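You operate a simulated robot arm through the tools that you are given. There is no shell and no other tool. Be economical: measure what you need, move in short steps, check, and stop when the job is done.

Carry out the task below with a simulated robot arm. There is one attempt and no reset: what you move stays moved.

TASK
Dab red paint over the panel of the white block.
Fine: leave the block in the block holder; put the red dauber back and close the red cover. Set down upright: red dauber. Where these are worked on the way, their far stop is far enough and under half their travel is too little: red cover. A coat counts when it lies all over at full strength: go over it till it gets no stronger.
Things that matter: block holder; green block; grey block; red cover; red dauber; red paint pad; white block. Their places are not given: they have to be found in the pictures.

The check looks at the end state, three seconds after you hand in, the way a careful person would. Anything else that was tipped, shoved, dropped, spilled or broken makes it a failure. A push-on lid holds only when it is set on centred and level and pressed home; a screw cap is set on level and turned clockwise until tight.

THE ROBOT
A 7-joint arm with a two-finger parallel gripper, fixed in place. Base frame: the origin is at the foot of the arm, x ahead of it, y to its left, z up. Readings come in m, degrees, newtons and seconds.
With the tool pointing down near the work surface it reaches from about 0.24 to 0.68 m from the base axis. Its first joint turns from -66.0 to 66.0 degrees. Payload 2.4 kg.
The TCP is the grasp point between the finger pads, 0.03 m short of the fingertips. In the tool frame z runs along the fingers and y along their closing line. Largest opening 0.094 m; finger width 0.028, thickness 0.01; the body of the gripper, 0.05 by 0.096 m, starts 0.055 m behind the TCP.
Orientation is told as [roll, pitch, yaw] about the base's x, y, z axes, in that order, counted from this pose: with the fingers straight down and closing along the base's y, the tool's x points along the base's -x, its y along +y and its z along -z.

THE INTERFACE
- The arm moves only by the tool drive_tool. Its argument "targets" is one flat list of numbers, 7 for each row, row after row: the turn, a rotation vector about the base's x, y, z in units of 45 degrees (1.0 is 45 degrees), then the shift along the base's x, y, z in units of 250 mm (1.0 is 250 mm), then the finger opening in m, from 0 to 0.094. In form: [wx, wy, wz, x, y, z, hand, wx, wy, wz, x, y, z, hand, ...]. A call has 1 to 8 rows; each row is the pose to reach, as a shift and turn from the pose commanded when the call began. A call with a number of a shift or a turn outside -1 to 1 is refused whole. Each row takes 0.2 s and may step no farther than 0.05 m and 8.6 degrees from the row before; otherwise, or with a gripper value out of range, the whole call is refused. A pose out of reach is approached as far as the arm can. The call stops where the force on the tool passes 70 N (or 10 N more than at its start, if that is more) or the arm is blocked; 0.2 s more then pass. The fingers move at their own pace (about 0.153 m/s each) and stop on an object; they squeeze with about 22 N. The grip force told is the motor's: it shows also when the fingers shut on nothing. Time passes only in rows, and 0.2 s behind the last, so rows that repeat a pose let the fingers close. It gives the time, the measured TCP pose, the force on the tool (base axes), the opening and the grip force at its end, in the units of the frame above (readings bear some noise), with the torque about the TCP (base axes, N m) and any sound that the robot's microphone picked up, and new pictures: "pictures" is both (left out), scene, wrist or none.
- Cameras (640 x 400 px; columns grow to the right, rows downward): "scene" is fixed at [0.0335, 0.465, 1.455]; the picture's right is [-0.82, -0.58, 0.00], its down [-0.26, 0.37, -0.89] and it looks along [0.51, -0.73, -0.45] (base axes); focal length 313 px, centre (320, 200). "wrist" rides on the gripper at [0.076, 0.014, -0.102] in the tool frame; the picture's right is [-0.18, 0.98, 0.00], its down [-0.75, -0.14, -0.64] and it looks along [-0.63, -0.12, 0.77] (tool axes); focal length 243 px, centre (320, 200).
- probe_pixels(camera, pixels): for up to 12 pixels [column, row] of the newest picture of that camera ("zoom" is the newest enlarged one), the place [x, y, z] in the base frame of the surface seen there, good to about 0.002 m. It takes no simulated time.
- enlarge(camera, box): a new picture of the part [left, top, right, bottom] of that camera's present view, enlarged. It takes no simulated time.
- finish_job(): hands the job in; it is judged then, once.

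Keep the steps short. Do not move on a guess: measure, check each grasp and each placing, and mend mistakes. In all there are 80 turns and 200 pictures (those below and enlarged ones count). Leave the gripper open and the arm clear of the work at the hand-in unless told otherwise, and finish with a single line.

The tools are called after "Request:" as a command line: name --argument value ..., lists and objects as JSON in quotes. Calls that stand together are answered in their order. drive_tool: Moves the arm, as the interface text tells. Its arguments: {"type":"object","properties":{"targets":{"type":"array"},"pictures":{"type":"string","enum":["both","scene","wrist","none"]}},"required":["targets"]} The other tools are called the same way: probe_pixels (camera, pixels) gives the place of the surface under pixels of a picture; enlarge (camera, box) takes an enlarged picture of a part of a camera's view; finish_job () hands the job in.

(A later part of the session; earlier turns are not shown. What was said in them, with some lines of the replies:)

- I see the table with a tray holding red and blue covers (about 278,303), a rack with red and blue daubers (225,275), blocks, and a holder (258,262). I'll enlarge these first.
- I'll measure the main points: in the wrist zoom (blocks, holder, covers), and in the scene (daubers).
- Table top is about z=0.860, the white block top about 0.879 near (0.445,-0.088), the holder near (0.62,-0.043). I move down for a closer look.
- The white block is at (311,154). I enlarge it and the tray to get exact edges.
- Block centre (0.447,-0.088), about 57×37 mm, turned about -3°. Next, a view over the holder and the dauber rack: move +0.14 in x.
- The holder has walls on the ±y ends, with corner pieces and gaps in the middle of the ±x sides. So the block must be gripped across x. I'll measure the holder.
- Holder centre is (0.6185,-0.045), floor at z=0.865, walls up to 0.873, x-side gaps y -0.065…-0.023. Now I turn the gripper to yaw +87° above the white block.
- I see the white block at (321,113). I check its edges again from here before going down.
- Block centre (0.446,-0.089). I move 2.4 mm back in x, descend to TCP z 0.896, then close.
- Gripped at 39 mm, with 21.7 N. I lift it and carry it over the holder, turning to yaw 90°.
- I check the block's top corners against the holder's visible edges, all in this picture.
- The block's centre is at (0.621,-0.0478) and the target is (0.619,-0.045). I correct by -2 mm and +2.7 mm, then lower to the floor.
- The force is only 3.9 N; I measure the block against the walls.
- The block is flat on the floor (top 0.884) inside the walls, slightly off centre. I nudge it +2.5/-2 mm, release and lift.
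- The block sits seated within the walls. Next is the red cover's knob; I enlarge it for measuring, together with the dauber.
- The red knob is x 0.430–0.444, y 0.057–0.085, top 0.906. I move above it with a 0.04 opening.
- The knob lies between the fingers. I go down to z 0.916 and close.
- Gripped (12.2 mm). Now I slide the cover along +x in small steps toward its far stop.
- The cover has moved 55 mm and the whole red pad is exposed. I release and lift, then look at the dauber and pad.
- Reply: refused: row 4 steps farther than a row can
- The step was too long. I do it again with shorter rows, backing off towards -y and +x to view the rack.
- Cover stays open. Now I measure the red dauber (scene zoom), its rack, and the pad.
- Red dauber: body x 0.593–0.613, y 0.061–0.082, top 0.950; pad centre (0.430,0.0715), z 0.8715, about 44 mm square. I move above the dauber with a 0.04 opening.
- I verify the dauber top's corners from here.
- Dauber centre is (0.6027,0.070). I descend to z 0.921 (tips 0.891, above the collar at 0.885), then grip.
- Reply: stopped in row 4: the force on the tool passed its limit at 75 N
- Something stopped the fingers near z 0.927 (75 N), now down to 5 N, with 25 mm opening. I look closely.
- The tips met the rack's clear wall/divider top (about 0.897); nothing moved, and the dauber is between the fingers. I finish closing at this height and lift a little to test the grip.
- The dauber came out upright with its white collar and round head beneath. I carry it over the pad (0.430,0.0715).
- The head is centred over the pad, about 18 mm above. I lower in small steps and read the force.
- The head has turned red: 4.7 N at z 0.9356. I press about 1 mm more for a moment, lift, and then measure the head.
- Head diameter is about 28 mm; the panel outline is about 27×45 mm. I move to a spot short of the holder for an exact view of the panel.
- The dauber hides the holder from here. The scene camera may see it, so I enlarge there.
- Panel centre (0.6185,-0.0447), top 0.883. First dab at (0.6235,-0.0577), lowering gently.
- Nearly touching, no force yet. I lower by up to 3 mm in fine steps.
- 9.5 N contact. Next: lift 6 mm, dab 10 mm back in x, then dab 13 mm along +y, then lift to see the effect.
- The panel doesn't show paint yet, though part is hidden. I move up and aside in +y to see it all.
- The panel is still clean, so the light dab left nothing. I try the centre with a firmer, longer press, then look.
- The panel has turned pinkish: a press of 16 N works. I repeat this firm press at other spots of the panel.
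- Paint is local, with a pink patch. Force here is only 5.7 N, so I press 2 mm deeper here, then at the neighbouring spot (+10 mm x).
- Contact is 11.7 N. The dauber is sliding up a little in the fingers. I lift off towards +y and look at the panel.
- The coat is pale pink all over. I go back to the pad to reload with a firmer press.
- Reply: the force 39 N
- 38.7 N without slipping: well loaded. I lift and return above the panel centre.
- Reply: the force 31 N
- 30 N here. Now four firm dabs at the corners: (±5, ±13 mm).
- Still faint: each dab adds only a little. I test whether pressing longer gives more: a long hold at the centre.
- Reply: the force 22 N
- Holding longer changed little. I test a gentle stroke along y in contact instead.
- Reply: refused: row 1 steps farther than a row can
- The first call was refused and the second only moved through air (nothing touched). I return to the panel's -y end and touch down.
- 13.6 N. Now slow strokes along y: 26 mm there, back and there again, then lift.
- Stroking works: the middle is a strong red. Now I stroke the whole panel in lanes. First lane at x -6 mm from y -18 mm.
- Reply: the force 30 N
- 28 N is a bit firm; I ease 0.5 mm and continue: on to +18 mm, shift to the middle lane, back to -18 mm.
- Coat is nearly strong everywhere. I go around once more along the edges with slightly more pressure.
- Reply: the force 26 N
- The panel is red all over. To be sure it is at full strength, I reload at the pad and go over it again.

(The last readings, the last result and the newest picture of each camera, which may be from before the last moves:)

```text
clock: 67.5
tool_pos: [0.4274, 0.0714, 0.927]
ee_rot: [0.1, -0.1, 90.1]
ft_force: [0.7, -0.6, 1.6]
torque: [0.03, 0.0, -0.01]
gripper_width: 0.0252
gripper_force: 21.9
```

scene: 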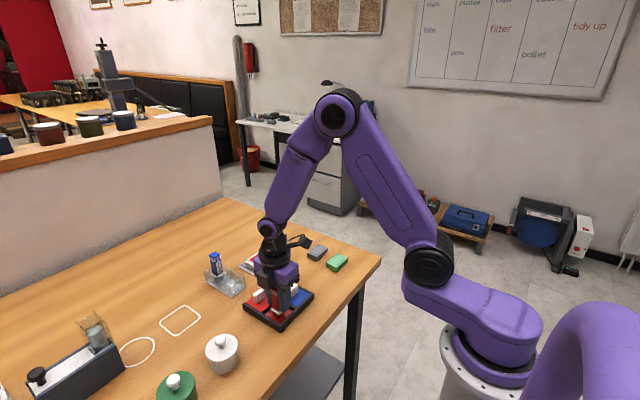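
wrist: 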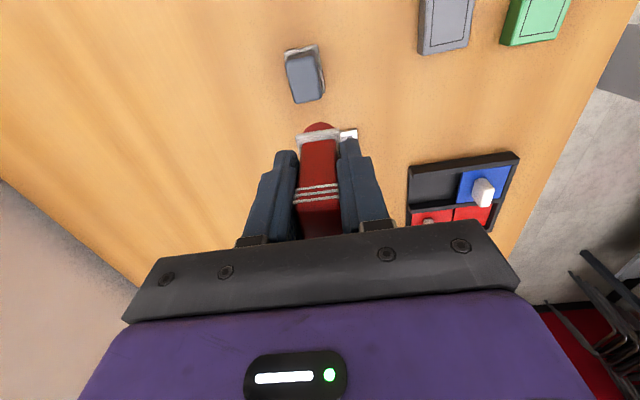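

Only light contact; I press 2.5 mm more, then lift and return to the panel.

Request:
drive_tool --targets '[0, 0, 0, 0, 0, -0.01, 0.0, 0, 0, 0, 0, 0, -0.01, 0.0]' --pictures "none"

Request:
drive_tool --targets '[0, 0, 0, 0, 0, 0.17, 0.0, 0, 0, 0, 0, 0, 0.33, 0.0, 0, 0, 0, 0.146, -0.107, 0.33, 0.0, 0, 0, 0, 0.292, -0.215, 0.33, 0.0, 0, 0, 0, 0.438, -0.322, 0.33, 0.0, 0, 0, 0, 0.584, -0.43, 0.33, 0.0, 0, 0, 0, 0.73, -0.537, 0.33, 0.0, 0, 0, 0, 0.73, -0.537, 0.18, 0.0]' --pictures "none"

```text
clock: 68.1
tool_pos: [0.4288, 0.0716, 0.9244]
ee_rot: [-0.2, -0.1, 90.1]
ft_force: [-11.5, -0.9, 54.6]
torque: [0.18, 0.61, 0.07]
gripper_width: 0.0252
gripper_force: 21.9
```

```text
clock: 69.9
tool_pos: [0.6113, -0.0646, 0.9698]
ee_rot: [0.0, 0.1, 90.0]
ft_force: [-0.4, 0.5, -0.6]
torque: [-0.02, -0.01, 0.01]
gripper_width: 0.0252
gripper_force: 21.9
```

54 N gave a good load. Down onto the -x lane and stroke along y.

Request:
drive_tool --targets '[0, 0, 0, 0, 0, -0.11, 0.0, 0, 0, 0, 0, 0, -0.13, 0.0, 0, 0, 0, 0, 0, -0.136, 0.0, 0, 0, 0, 0, 0.037, -0.137, 0.0, 0, 0, 0, 0, 0.074, -0.137, 0.0, 0, 0, 0, 0, 0.11, -0.137, 0.0, 0, 0, 0, 0, 0.146, -0.137, 0.0, 0, 0, 0, 0.024, 0.146, -0.137, 0.0]' --pictures "none"

```text
clock: 71.7
tool_pos: [0.616, -0.0249, 0.9358]
ee_rot: [0.1, -0.2, 90.0]
ft_force: [-9.9, -2.3, 22.9]
torque: [-0.05, 0.42, 0.03]
gripper_width: 0.0253
gripper_force: 21.8
```

Good contact (22.9 N). Continue: +x lane back to the -y end, then the middle lane forward.

Request:
drive_tool --targets '[0, 0, 0, 0.026, 0, 0, 0.0, 0, 0, 0, 0.026, -0.037, 0, 0.0, 0, 0, 0, 0.026, -0.074, 0, 0.0, 0, 0, 0, 0.026, -0.11, 0, 0.0, 0, 0, 0, 0.026, -0.146, 0, 0.0, 0, 0, 0, 0, -0.146, 0, 0.0, 0, 0, 0, -0.026, -0.146, 0, 0.0, 0, 0, 0, -0.026, -0.11, 0, 0.0]' --pictures "none"

Request:
drive_tool --targets '[0, 0, 0, 0, 0.037, 0, 0.0, 0, 0, 0, 0, 0.074, 0, 0.0, 0, 0, 0, 0, 0.11, 0, 0.0, 0, 0, 0, 0.026, 0.11, 0, 0.0, 0, 0, 0, 0.052, 0.11, 0, 0.0, 0, 0, 0, 0.052, 0.074, 0, 0.0, 0, 0, 0, 0.052, 0.037, 0, 0.0, 0, 0, 0, 0.052, 0, 0, 0.0]' --pictures "none"

Request:
drive_tool --targets '[0, 0, 0, 0, -0.036, 0, 0.0, 0, 0, 0, -0.026, -0.036, 0, 0.0, 0, 0, 0, -0.026, 0.01, 0, 0.0, 0, 0, 0, -0.026, 0.06, 0, 0.0, 0, 0, 0, -0.026, 0.11, 0, 0.0, 0, 0, 0, -0.026, 0.11, 0.15, 0.0, 0, 0, 0, -0.026, 0.2, 0.3, 0.0, 0, 0, 0, -0.026, 0.35, 0.35, 0.0]' --pictures "none"

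Request:
enlarge --camera "scene" --box '[245, 240, 280, 270]'

Request:
enlarge --camera "scene" --box '[190, 200, 270, 270]'

```text
clock: 73.5
tool_pos: [0.608, -0.0589, 0.9343]
ee_rot: [0.0, 0.2, 89.8]
ft_force: [-0.1, -10.5, 21.1]
torque: [-0.41, -0.01, 0.0]
gripper_width: 0.0252
gripper_force: 22.1
```

```text
clock: 75.3
tool_pos: [0.6235, -0.053, 0.9342]
ee_rot: [-0.3, -0.1, 90.1]
ft_force: [1.0, 10.9, 26.5]
torque: [0.64, -0.1, -0.01]
gripper_width: 0.0252
gripper_force: 21.7
```

```text
clock: 77.1
tool_pos: [0.6184, 0.0385, 1.0201]
ee_rot: [0.2, 0.1, 90.0]
ft_force: [0.4, -0.2, -1.0]
torque: [0.03, 0.05, -0.01]
gripper_width: 0.0251
gripper_force: 22.1
```

```text
13.33 times, centred on (262, 255) of scene
```

zoom: 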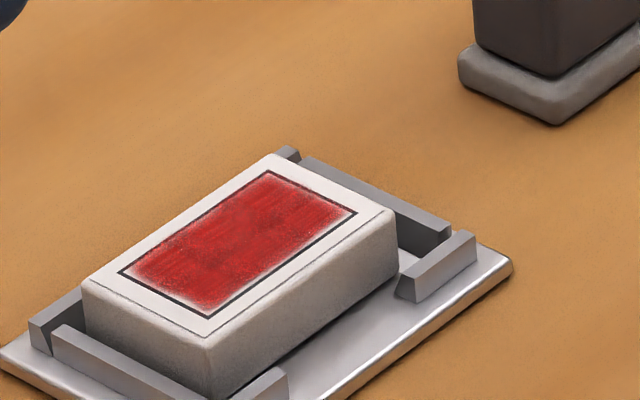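

```text
5.71 times, centred on (230, 235) of scene
```

zoom: 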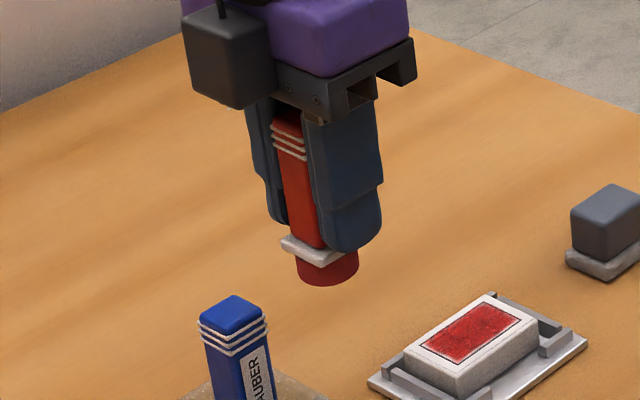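

The colour did not change from the last pass, so it seems at full strength. One closer check of the corners with both cameras.

Request:
enlarge --camera "scene" --box '[250, 250, 274, 266]'

Request:
enlarge --camera "wrist" --box '[250, 0, 400, 100]'

```text
16.00 times, centred on (262, 258) of scene
```

zoom: 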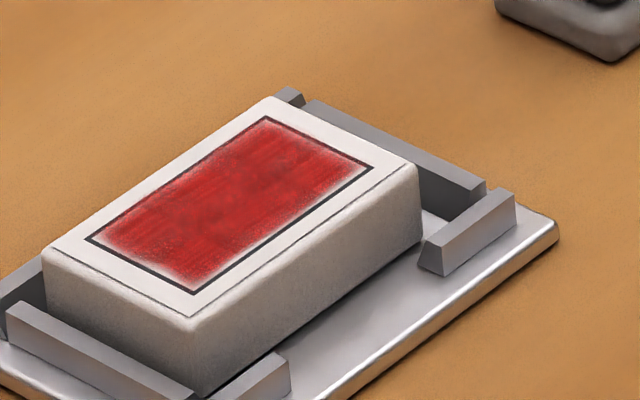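

```text
4.00 times, centred on (325, 50) of wrist
```

zoom: 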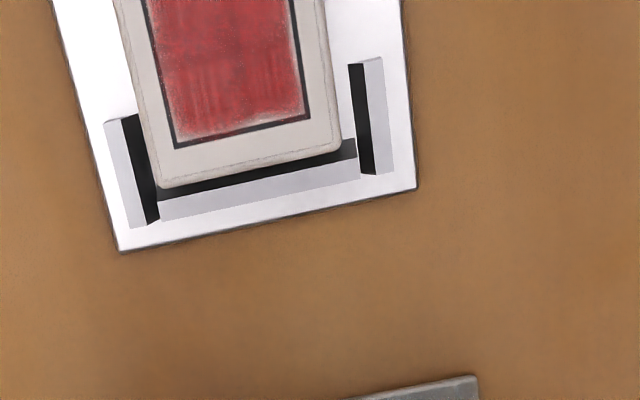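

The coat is even all over. Before putting the dauber back I must regrip it higher (it slid up about 10 mm in the fingers), so I stand it on the pad first.

Request:
drive_tool --targets '[0, 0, 0, -0.151, 0.03, 0, 0.0, 0, 0, 0, -0.302, 0.06, 0, 0.0, 0, 0, 0, -0.453, 0.09, 0, 0.0, 0, 0, 0, -0.604, 0.12, 0, 0.0, 0, 0, 0, -0.754, 0.151, 0, 0.0, 0, 0, 0, -0.754, 0.151, -0.18, 0.0, 0, 0, 0, -0.754, 0.151, -0.34, 0.0, 0, 0, 0, -0.754, 0.151, -0.37, 0.0]' --pictures "none"

Request:
drive_tool --targets '[0, 0, 0, 0, 0, -0.006, 0.0, 0, 0, 0, 0, 0, -0.01, 0.0, 0, 0, 0, 0, 0, -0.014, 0.0, 0, 0, 0, 0, 0, -0.014, 0.0]' --pictures "wrist"

Request:
enlarge --camera "scene" --box '[240, 255, 320, 335]'

```text
clock: 78.9
tool_pos: [0.4267, 0.0704, 0.9296]
ee_rot: [0.0, -0.1, 90.0]
ft_force: [0.0, 0.1, -0.5]
torque: [0.01, 0.02, -0.01]
gripper_width: 0.025
gripper_force: 22.0
```

```text
clock: 79.9
tool_pos: [0.4292, 0.0703, 0.9261]
ee_rot: [0.0, -0.1, 90.0]
ft_force: [0.5, 0.4, -0.9]
torque: [0.0, -0.03, -0.02]
gripper_width: 0.0251
gripper_force: 21.9
```

wrist: 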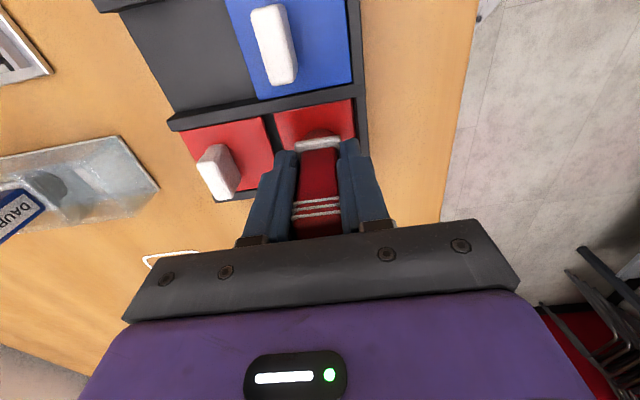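

```text
5.00 times, centred on (280, 295) of scene
```

zoom: 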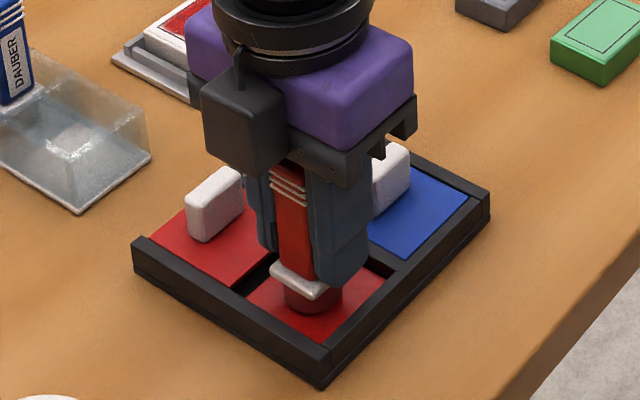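

No force yet; I lower up to 2 mm more in half-millimetre steps.

Request:
drive_tool --targets '[0, 0, 0, 0, 0, -0.002, 0.0, 0, 0, 0, 0, 0, -0.004, 0.0, 0, 0, 0, 0, 0, -0.006, 0.0, 0, 0, 0, 0, 0, -0.006, 0.0]' --pictures "none"

```text
clock: 80.9
tool_pos: [0.4295, 0.0704, 0.9249]
ee_rot: [-0.1, 0.0, 90.0]
ft_force: [-8.3, -2.7, 46.8]
torque: [0.02, 0.46, 0.02]
gripper_width: 0.0252
gripper_force: 22.3
```

Contact is made (46.8 N). I ease 1 mm, open the fingers, raise 11 mm around the standing dauber and look.

Request:
drive_tool --targets '[0, 0, 0, 0, 0, 0.004, 0.0, 0, 0, 0, 0, 0, 0.004, 0.034, 0, 0, 0, 0, 0, 0.004, 0.036, 0, 0, 0, 0, 0, 0.025, 0.036, 0, 0, 0, 0, 0, 0.046, 0.036]' --pictures "wrist"

Request:
enlarge --camera "scene" --box '[240, 255, 320, 335]'

Request:
enlarge --camera "wrist" --box '[220, 80, 420, 250]'

```text
clock: 82.1
tool_pos: [0.4283, 0.072, 0.9346]
ee_rot: [0.0, 0.0, 90.1]
ft_force: [-0.1, 0.3, 0.5]
torque: [-0.03, 0.01, 0.02]
gripper_width: 0.0361
gripper_force: 0.0
```

wrist: 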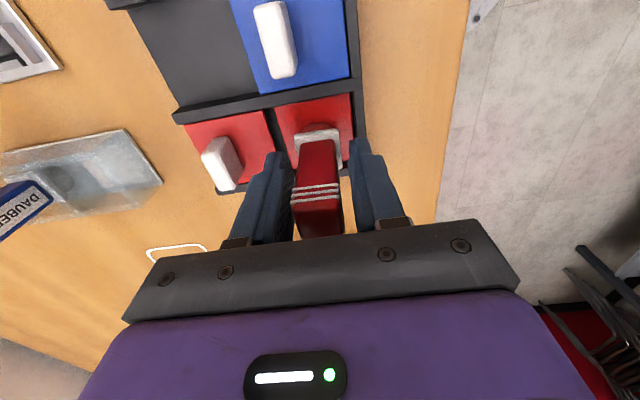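

```text
5.00 times, centred on (280, 295) of scene
```

zoom: 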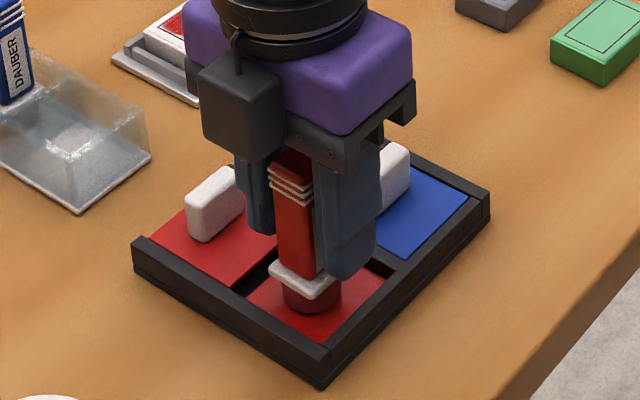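

```text
2.35 times, centred on (320, 165) of wrist
```

zoom: 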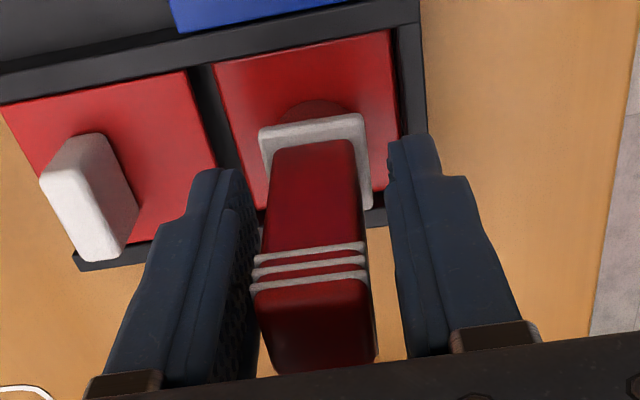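

The dauber stands upright on the pad. I raise about 4 mm more, and close again.

Request:
drive_tool --targets '[0, 0, 0, 0, 0, 0.016, 0.036, 0, 0, 0, 0, 0, 0.016, 0.0, 0, 0, 0, 0, 0, 0.016, 0.0, 0, 0, 0, 0, 0, 0.016, 0.0]' --pictures "wrist"

Request:
enlarge --camera "wrist" --box '[220, 80, 420, 250]'

Request:
enlarge --camera "scene" --box '[240, 255, 320, 335]'

```text
clock: 83.1
tool_pos: [0.4295, 0.0733, 0.9385]
ee_rot: [0.0, 0.0, 90.0]
ft_force: [0.1, 0.4, -0.3]
torque: [0.02, 0.02, 0.0]
gripper_width: 0.0249
gripper_force: 22.3
```

wrist: 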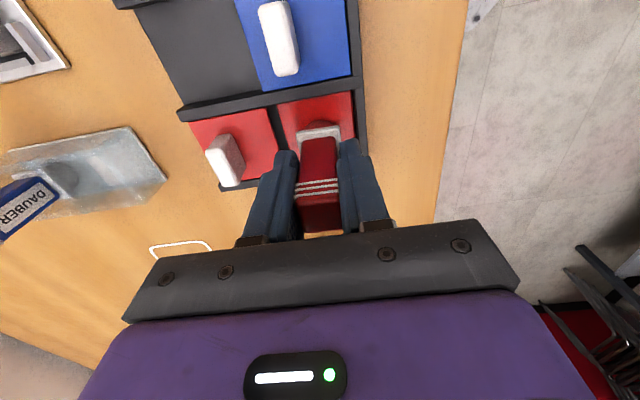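

```text
2.35 times, centred on (320, 165) of wrist
```

zoom: 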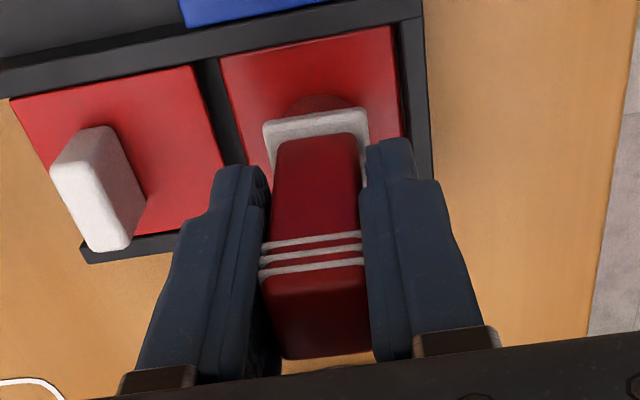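

```text
5.00 times, centred on (280, 295) of scene
```

zoom: 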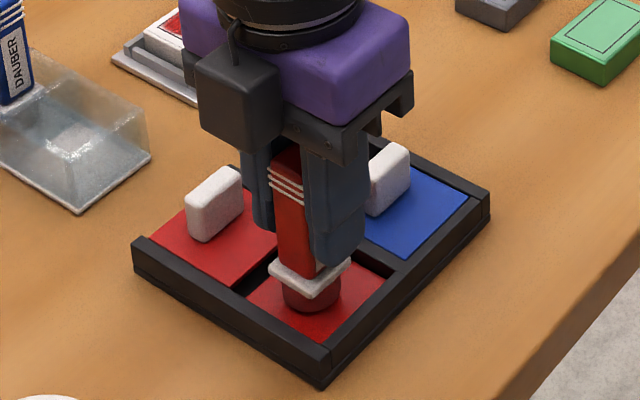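

Gripped squarely at 25 mm, and higher. I lift, move above the rack area and measure the head's position.

Request:
drive_tool --targets '[0, 0, 0, 0, 0, 0.16, 0.0, 0, 0, 0, 0, 0, 0.32, 0.0, 0, 0, 0, 0.14, 0, 0.34, 0.0, 0, 0, 0, 0.28, 0, 0.34, 0.0, 0, 0, 0, 0.42, 0, 0.34, 0.0, 0, 0, 0, 0.56, 0, 0.34, 0.0, 0, 0, 0, 0.694, -0.006, 0.34, 0.0, 0, 0, 0, 0.694, -0.006, 0.34, 0.0]' --pictures "wrist"

Request:
enlarge --camera "scene" --box '[195, 220, 265, 300]'

Request:
enlarge --camera "wrist" --box '[180, 60, 440, 250]'

```text
clock: 84.9
tool_pos: [0.6041, 0.0693, 1.024]
ee_rot: [0.0, 0.0, 90.1]
ft_force: [0.3, -0.9, -0.9]
torque: [0.0, -0.02, 0.01]
gripper_width: 0.0251
gripper_force: 22.0
```

wrist: 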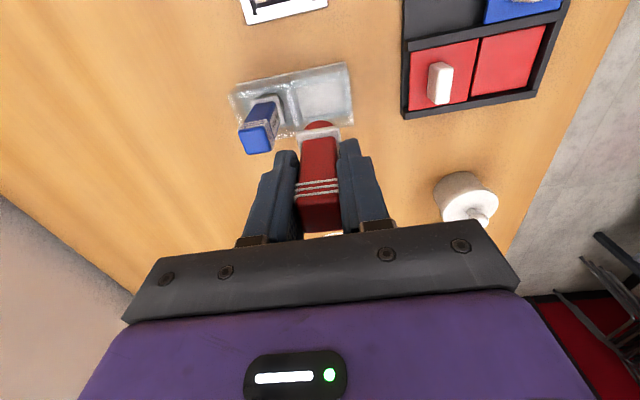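

```text
5.00 times, centred on (230, 260) of scene
```

zoom: 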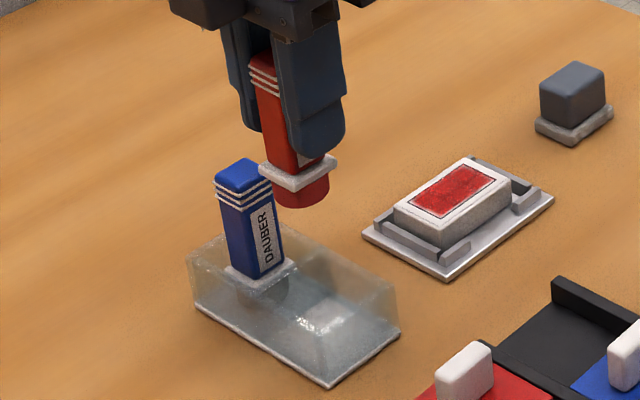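

```text
2.11 times, centred on (310, 155) of wrist
```

zoom: 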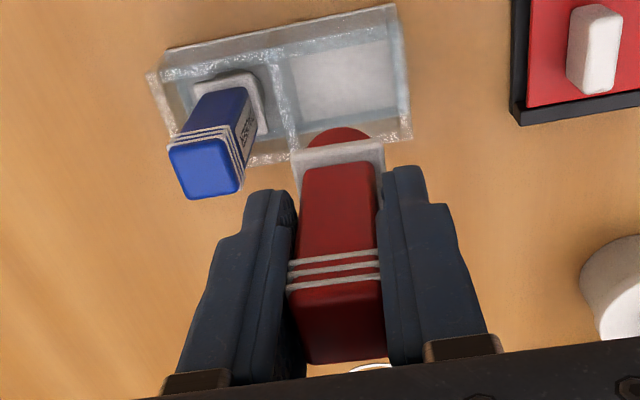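

I probe the dauber's front face, collar, and the rack's red cell.

Request:
probe_pixels --camera "zoom" --pixels '[[335, 200], [320, 230], [350, 225], [297, 153], [380, 142], [335, 138], [290, 58], [386, 42], [397, 108], [302, 128], [282, 60], [408, 130]]'

```text
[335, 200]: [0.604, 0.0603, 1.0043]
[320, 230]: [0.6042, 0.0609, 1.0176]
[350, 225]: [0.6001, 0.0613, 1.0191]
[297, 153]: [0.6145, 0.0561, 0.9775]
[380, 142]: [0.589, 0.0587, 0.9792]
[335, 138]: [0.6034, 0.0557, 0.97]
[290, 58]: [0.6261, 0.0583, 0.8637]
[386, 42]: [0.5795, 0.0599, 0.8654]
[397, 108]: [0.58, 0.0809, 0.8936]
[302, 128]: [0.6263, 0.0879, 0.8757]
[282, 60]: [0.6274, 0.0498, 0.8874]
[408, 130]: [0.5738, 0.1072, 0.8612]
```

The red cell leaves room all round. I shift -1.5 mm in y and lower the dauber, with fine steps at the end.

Request:
drive_tool --targets '[0, 0, 0, 0, -0.006, -0.15, 0.0, 0, 0, 0, 0, -0.006, -0.3, 0.0, 0, 0, 0, 0, -0.006, -0.35, 0.0, 0, 0, 0, 0, -0.006, -0.37, 0.0, 0, 0, 0, 0, -0.006, -0.376, 0.0, 0, 0, 0, 0, -0.006, -0.376, 0.0]' --pictures "wrist"

Request:
enlarge --camera "scene" --box '[195, 230, 265, 300]'

```text
clock: 86.3
tool_pos: [0.6031, 0.0665, 0.9299]
ee_rot: [-0.1, -0.1, 90.0]
ft_force: [-0.1, 0.3, -0.7]
torque: [-0.01, -0.02, 0.02]
gripper_width: 0.0253
gripper_force: 22.5
```

wrist: 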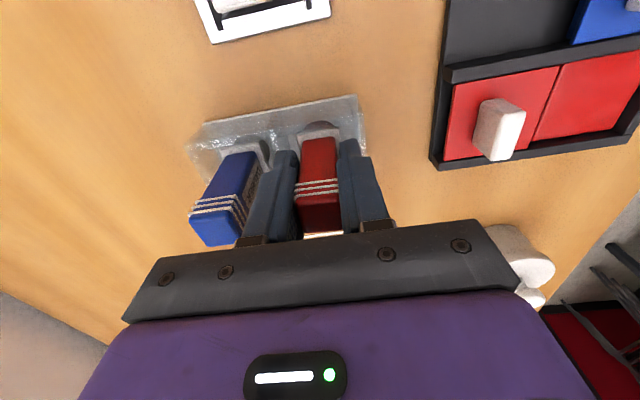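

```text
5.71 times, centred on (230, 265) of scene
```

zoom: 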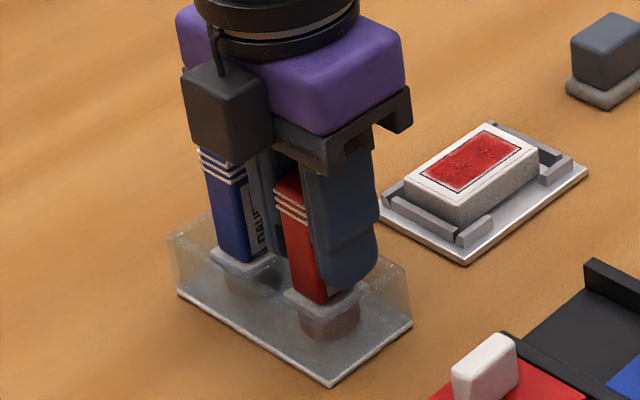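

It is inside the cell. I lower in half-millimetre steps until it touches.

Request:
drive_tool --targets '[0, 0, 0, 0, 0.004, -0.003, 0.0, 0, 0, 0, 0, 0.004, -0.006, 0.0, 0, 0, 0, 0, 0.004, -0.009, 0.0, 0, 0, 0, 0, 0.004, -0.009, 0.0]' --pictures "none"

```text
clock: 87.3
tool_pos: [0.6036, 0.0679, 0.9287]
ee_rot: [-0.3, 0.0, 90.0]
ft_force: [-2.1, -1.4, 17.3]
torque: [-0.09, 0.11, 0.01]
gripper_width: 0.0255
gripper_force: 22.1
```

It touches the floor (17 N). I ease 0.5 mm, open, and rise straight up.

Request:
drive_tool --targets '[0, 0, 0, 0, 0, 0.002, 0.0, 0, 0, 0, 0, 0, 0.002, 0.036, 0, 0, 0, 0, 0, 0.004, 0.038, 0, 0, 0, 0, 0, 0.1, 0.038, 0, 0, 0, 0, 0, 0.25, 0.038, 0, 0, 0, 0, 0, 0.4, 0.04]'

Request:
enlarge --camera "scene" --box '[195, 230, 325, 330]'

```text
clock: 88.7
tool_pos: [0.6049, 0.0714, 1.0308]
ee_rot: [0.0, 0.1, 90.0]
ft_force: [-0.3, -0.6, -0.2]
torque: [0.03, 0.0, 0.02]
gripper_width: 0.0403
gripper_force: 0.2
```

scene: 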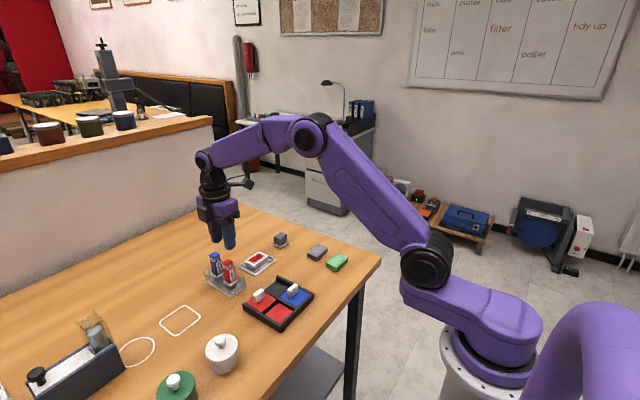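
wrist: 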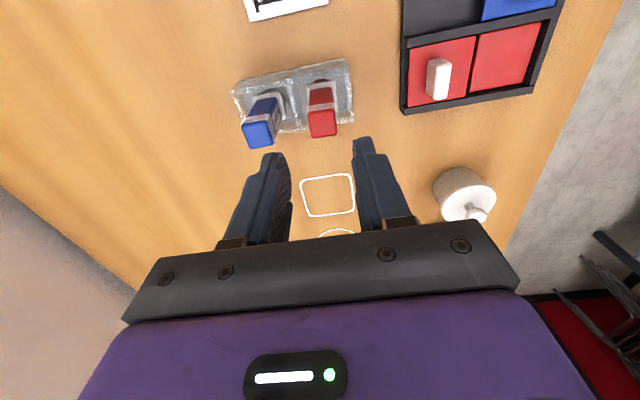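

```text
4.00 times, centred on (260, 280) of scene
```

zoom: 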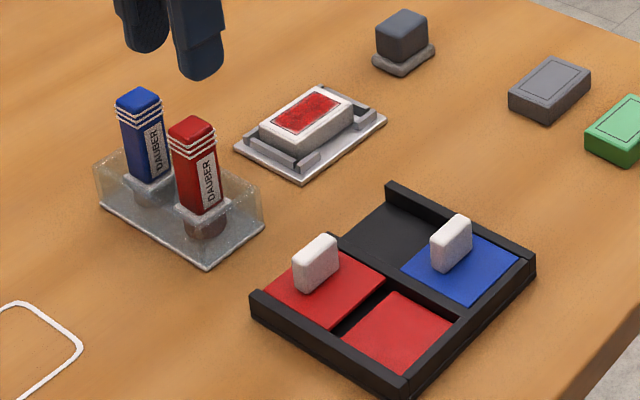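

The dauber stands upright in its cell. Now the cover: I measure the knob in the scene zoom.

Request:
probe_pixels --camera "zoom" --pixels '[[295, 262], [318, 236], [336, 246], [310, 262], [336, 268], [300, 285], [315, 290], [275, 285], [385, 278], [330, 325]]'

Request:
probe_pixels --camera "wrist" --pixels '[[435, 80], [450, 67], [440, 97], [447, 82], [472, 60], [470, 80]]'

```text
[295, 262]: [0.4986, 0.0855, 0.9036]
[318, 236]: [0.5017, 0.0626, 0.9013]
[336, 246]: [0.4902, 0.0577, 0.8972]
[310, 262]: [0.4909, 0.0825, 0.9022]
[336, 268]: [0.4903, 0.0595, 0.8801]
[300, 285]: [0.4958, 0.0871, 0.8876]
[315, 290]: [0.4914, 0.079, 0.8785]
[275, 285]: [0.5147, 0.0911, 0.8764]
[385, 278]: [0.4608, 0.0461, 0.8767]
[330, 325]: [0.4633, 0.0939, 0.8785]
```

```text
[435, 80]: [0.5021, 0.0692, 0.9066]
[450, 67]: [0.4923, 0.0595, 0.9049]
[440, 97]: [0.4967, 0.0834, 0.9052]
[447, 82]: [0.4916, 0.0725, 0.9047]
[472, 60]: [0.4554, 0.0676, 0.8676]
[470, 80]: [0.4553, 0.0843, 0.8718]
```

The knob centre is (0.4955,0.0715). I move above it and descend to z 0.917, then close.

Request:
drive_tool --targets '[0, 0, 0, -0.15, 0.006, 0, 0.04, 0, 0, 0, -0.3, 0.006, 0, 0.04, 0, 0, 0, -0.432, 0.006, 0, 0.04, 0, 0, 0, -0.432, 0.006, -0.17, 0.04, 0, 0, 0, -0.432, 0.006, -0.34, 0.04, 0, 0, 0, -0.432, 0.006, -0.34, 0.04]' --pictures "wrist"

Request:
drive_tool --targets '[0, 0, 0, 0, 0, -0.06, 0.04, 0, 0, 0, 0, 0, -0.112, 0.04, 0, 0, 0, 0, 0, -0.112, 0.0, 0, 0, 0, 0, 0, -0.112, 0.0]' --pictures "wrist"

```text
clock: 90.1
tool_pos: [0.4942, 0.0697, 0.943]
ee_rot: [0.0, 0.0, 89.9]
ft_force: [-1.0, -0.2, 0.5]
torque: [0.0, 0.01, -0.02]
gripper_width: 0.04
gripper_force: 0.1
```

wrist: 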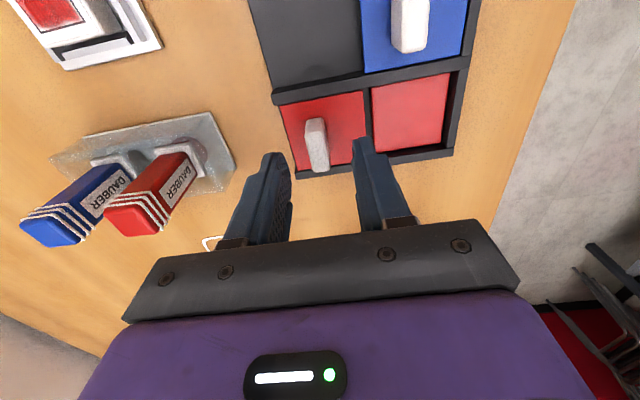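

```text
clock: 91.1
tool_pos: [0.4955, 0.0719, 0.9157]
ee_rot: [0.0, -0.1, 90.0]
ft_force: [2.0, 1.0, -0.2]
torque: [0.02, -0.03, 0.0]
gripper_width: 0.0119
gripper_force: 45.1
```

wrist: 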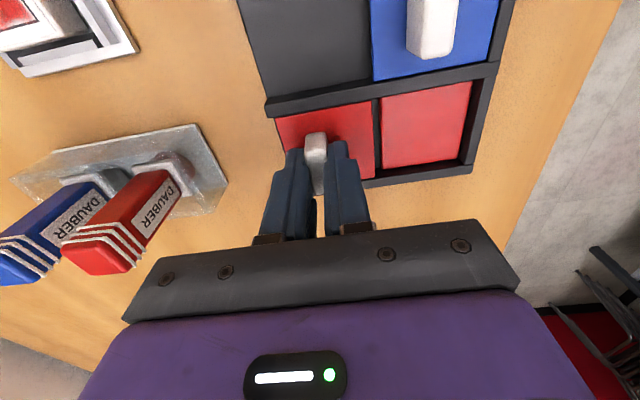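

The knob is gripped. I slide the cover along -x, with smaller steps near the stop.

Request:
drive_tool --targets '[0, 0, 0, -0.05, 0, 0, 0.0, 0, 0, 0, -0.1, 0, 0, 0.0, 0, 0, 0, -0.15, 0, 0, 0.0, 0, 0, 0, -0.19, 0, 0, 0.0, 0, 0, 0, -0.215, 0, 0, 0.0, 0, 0, 0, -0.228, 0, 0, 0.0, 0, 0, 0, -0.236, 0, 0, 0.0, 0, 0, 0, -0.24, 0, 0, 0.0]' --pictures "wrist"

Request:
enlarge --camera "wrist" --box '[180, 60, 420, 220]'

```text
clock: 92.9
tool_pos: [0.4377, 0.0716, 0.9163]
ee_rot: [-0.4, -0.3, 90.2]
ft_force: [9.3, 12.2, 23.6]
torque: [0.29, 0.08, -0.07]
gripper_width: 0.0119
gripper_force: 45.1
```

wrist: 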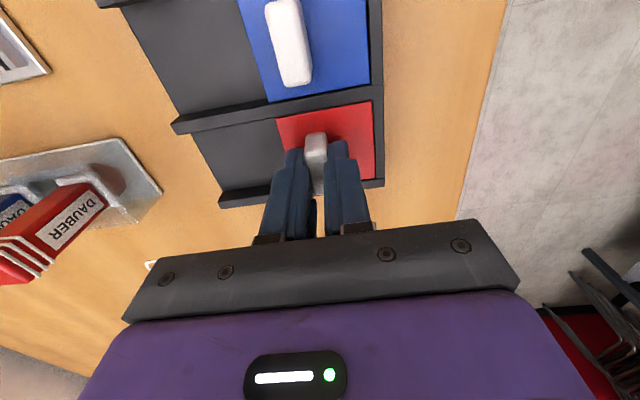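

```text
2.50 times, centred on (300, 140) of wrist
```

zoom: 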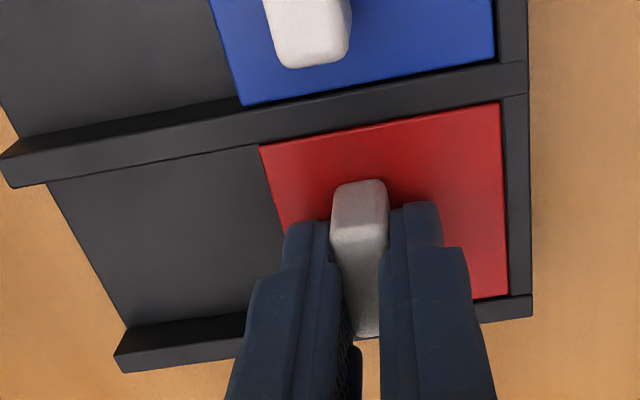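

The cover is against its stop at the end, aligned with the blue one. I release, rise straight up and move clear.

Request:
drive_tool --targets '[0, 0, 0, 0.003, 0, 0, 0.0, 0, 0, 0, 0.003, 0, 0, 0.04, 0, 0, 0, 0.003, 0, 0, 0.04, 0, 0, 0, 0.003, 0, 0.15, 0.04, 0, 0, 0, 0.003, 0, 0.33, 0.05, 0, 0, 0, -0.05, -0.1, 0.48, 0.07, 0, 0, 0, -0.15, -0.2, 0.6, 0.094, 0, 0, 0, -0.22, -0.3, 0.75, 0.094]'

Request:
enlarge --camera "scene" --box '[190, 225, 350, 335]'

Request:
enlarge --camera "scene" --box '[245, 240, 280, 270]'

```text
clock: 94.7
tool_pos: [0.3804, -0.0075, 1.1052]
ee_rot: [0.1, 0.0, 90.0]
ft_force: [0.6, -0.3, -0.3]
torque: [0.01, -0.04, -0.01]
gripper_width: 0.0941
gripper_force: 0.1
```

scene: 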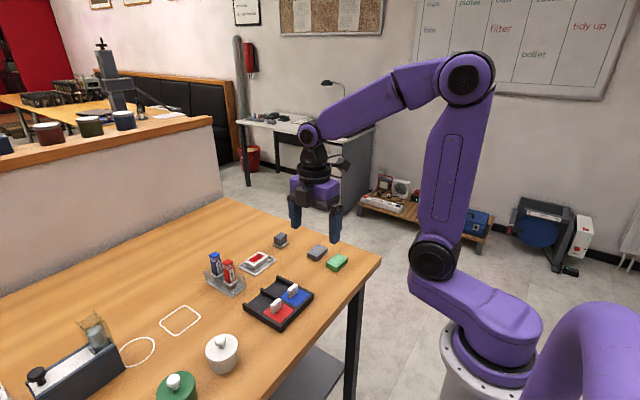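
wrist: 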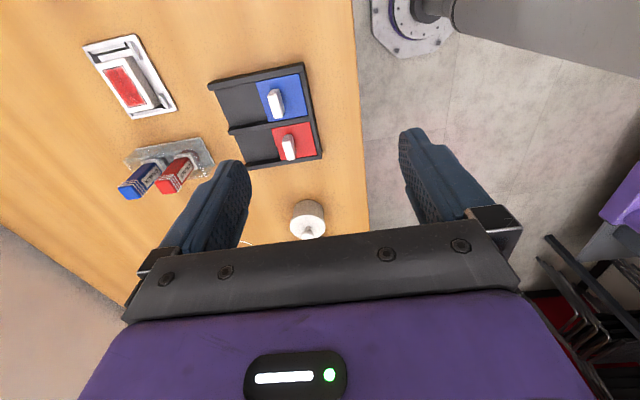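

```text
3.64 times, centred on (270, 280) of scene
```

zoom: 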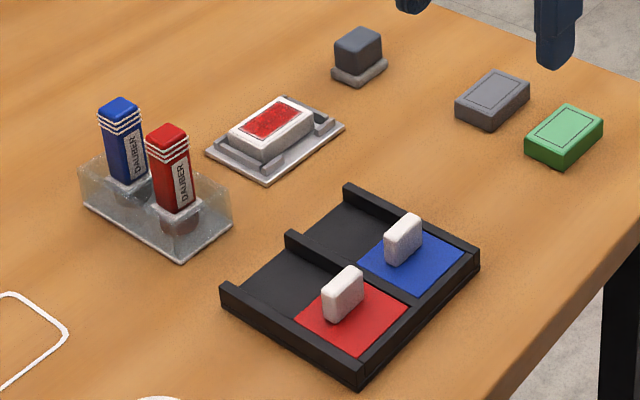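

```text
13.33 times, centred on (262, 255) of scene
```

zoom: 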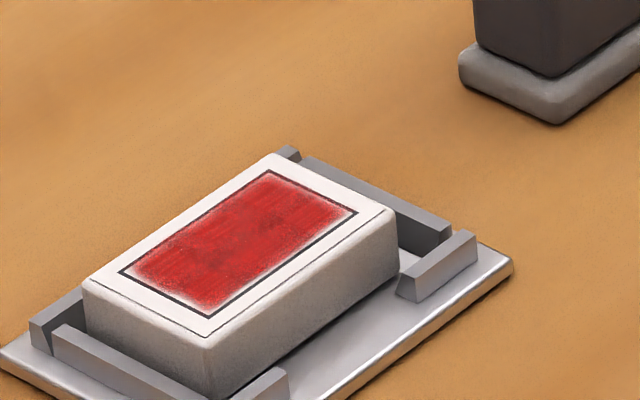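

Everything is in place: the panel is red all over, the block sits in the holder, the red dauber stands upright in the rack and the red cover is closed. The gripper is open and clear, so I hand in.

Request:
finish_job

```text
The job is handed in.
```

The white block's panel is red all over and no stronger after a second coat; the block is in the holder, the red dauber upright in its rack, the red cover closed, and the job is handed in.
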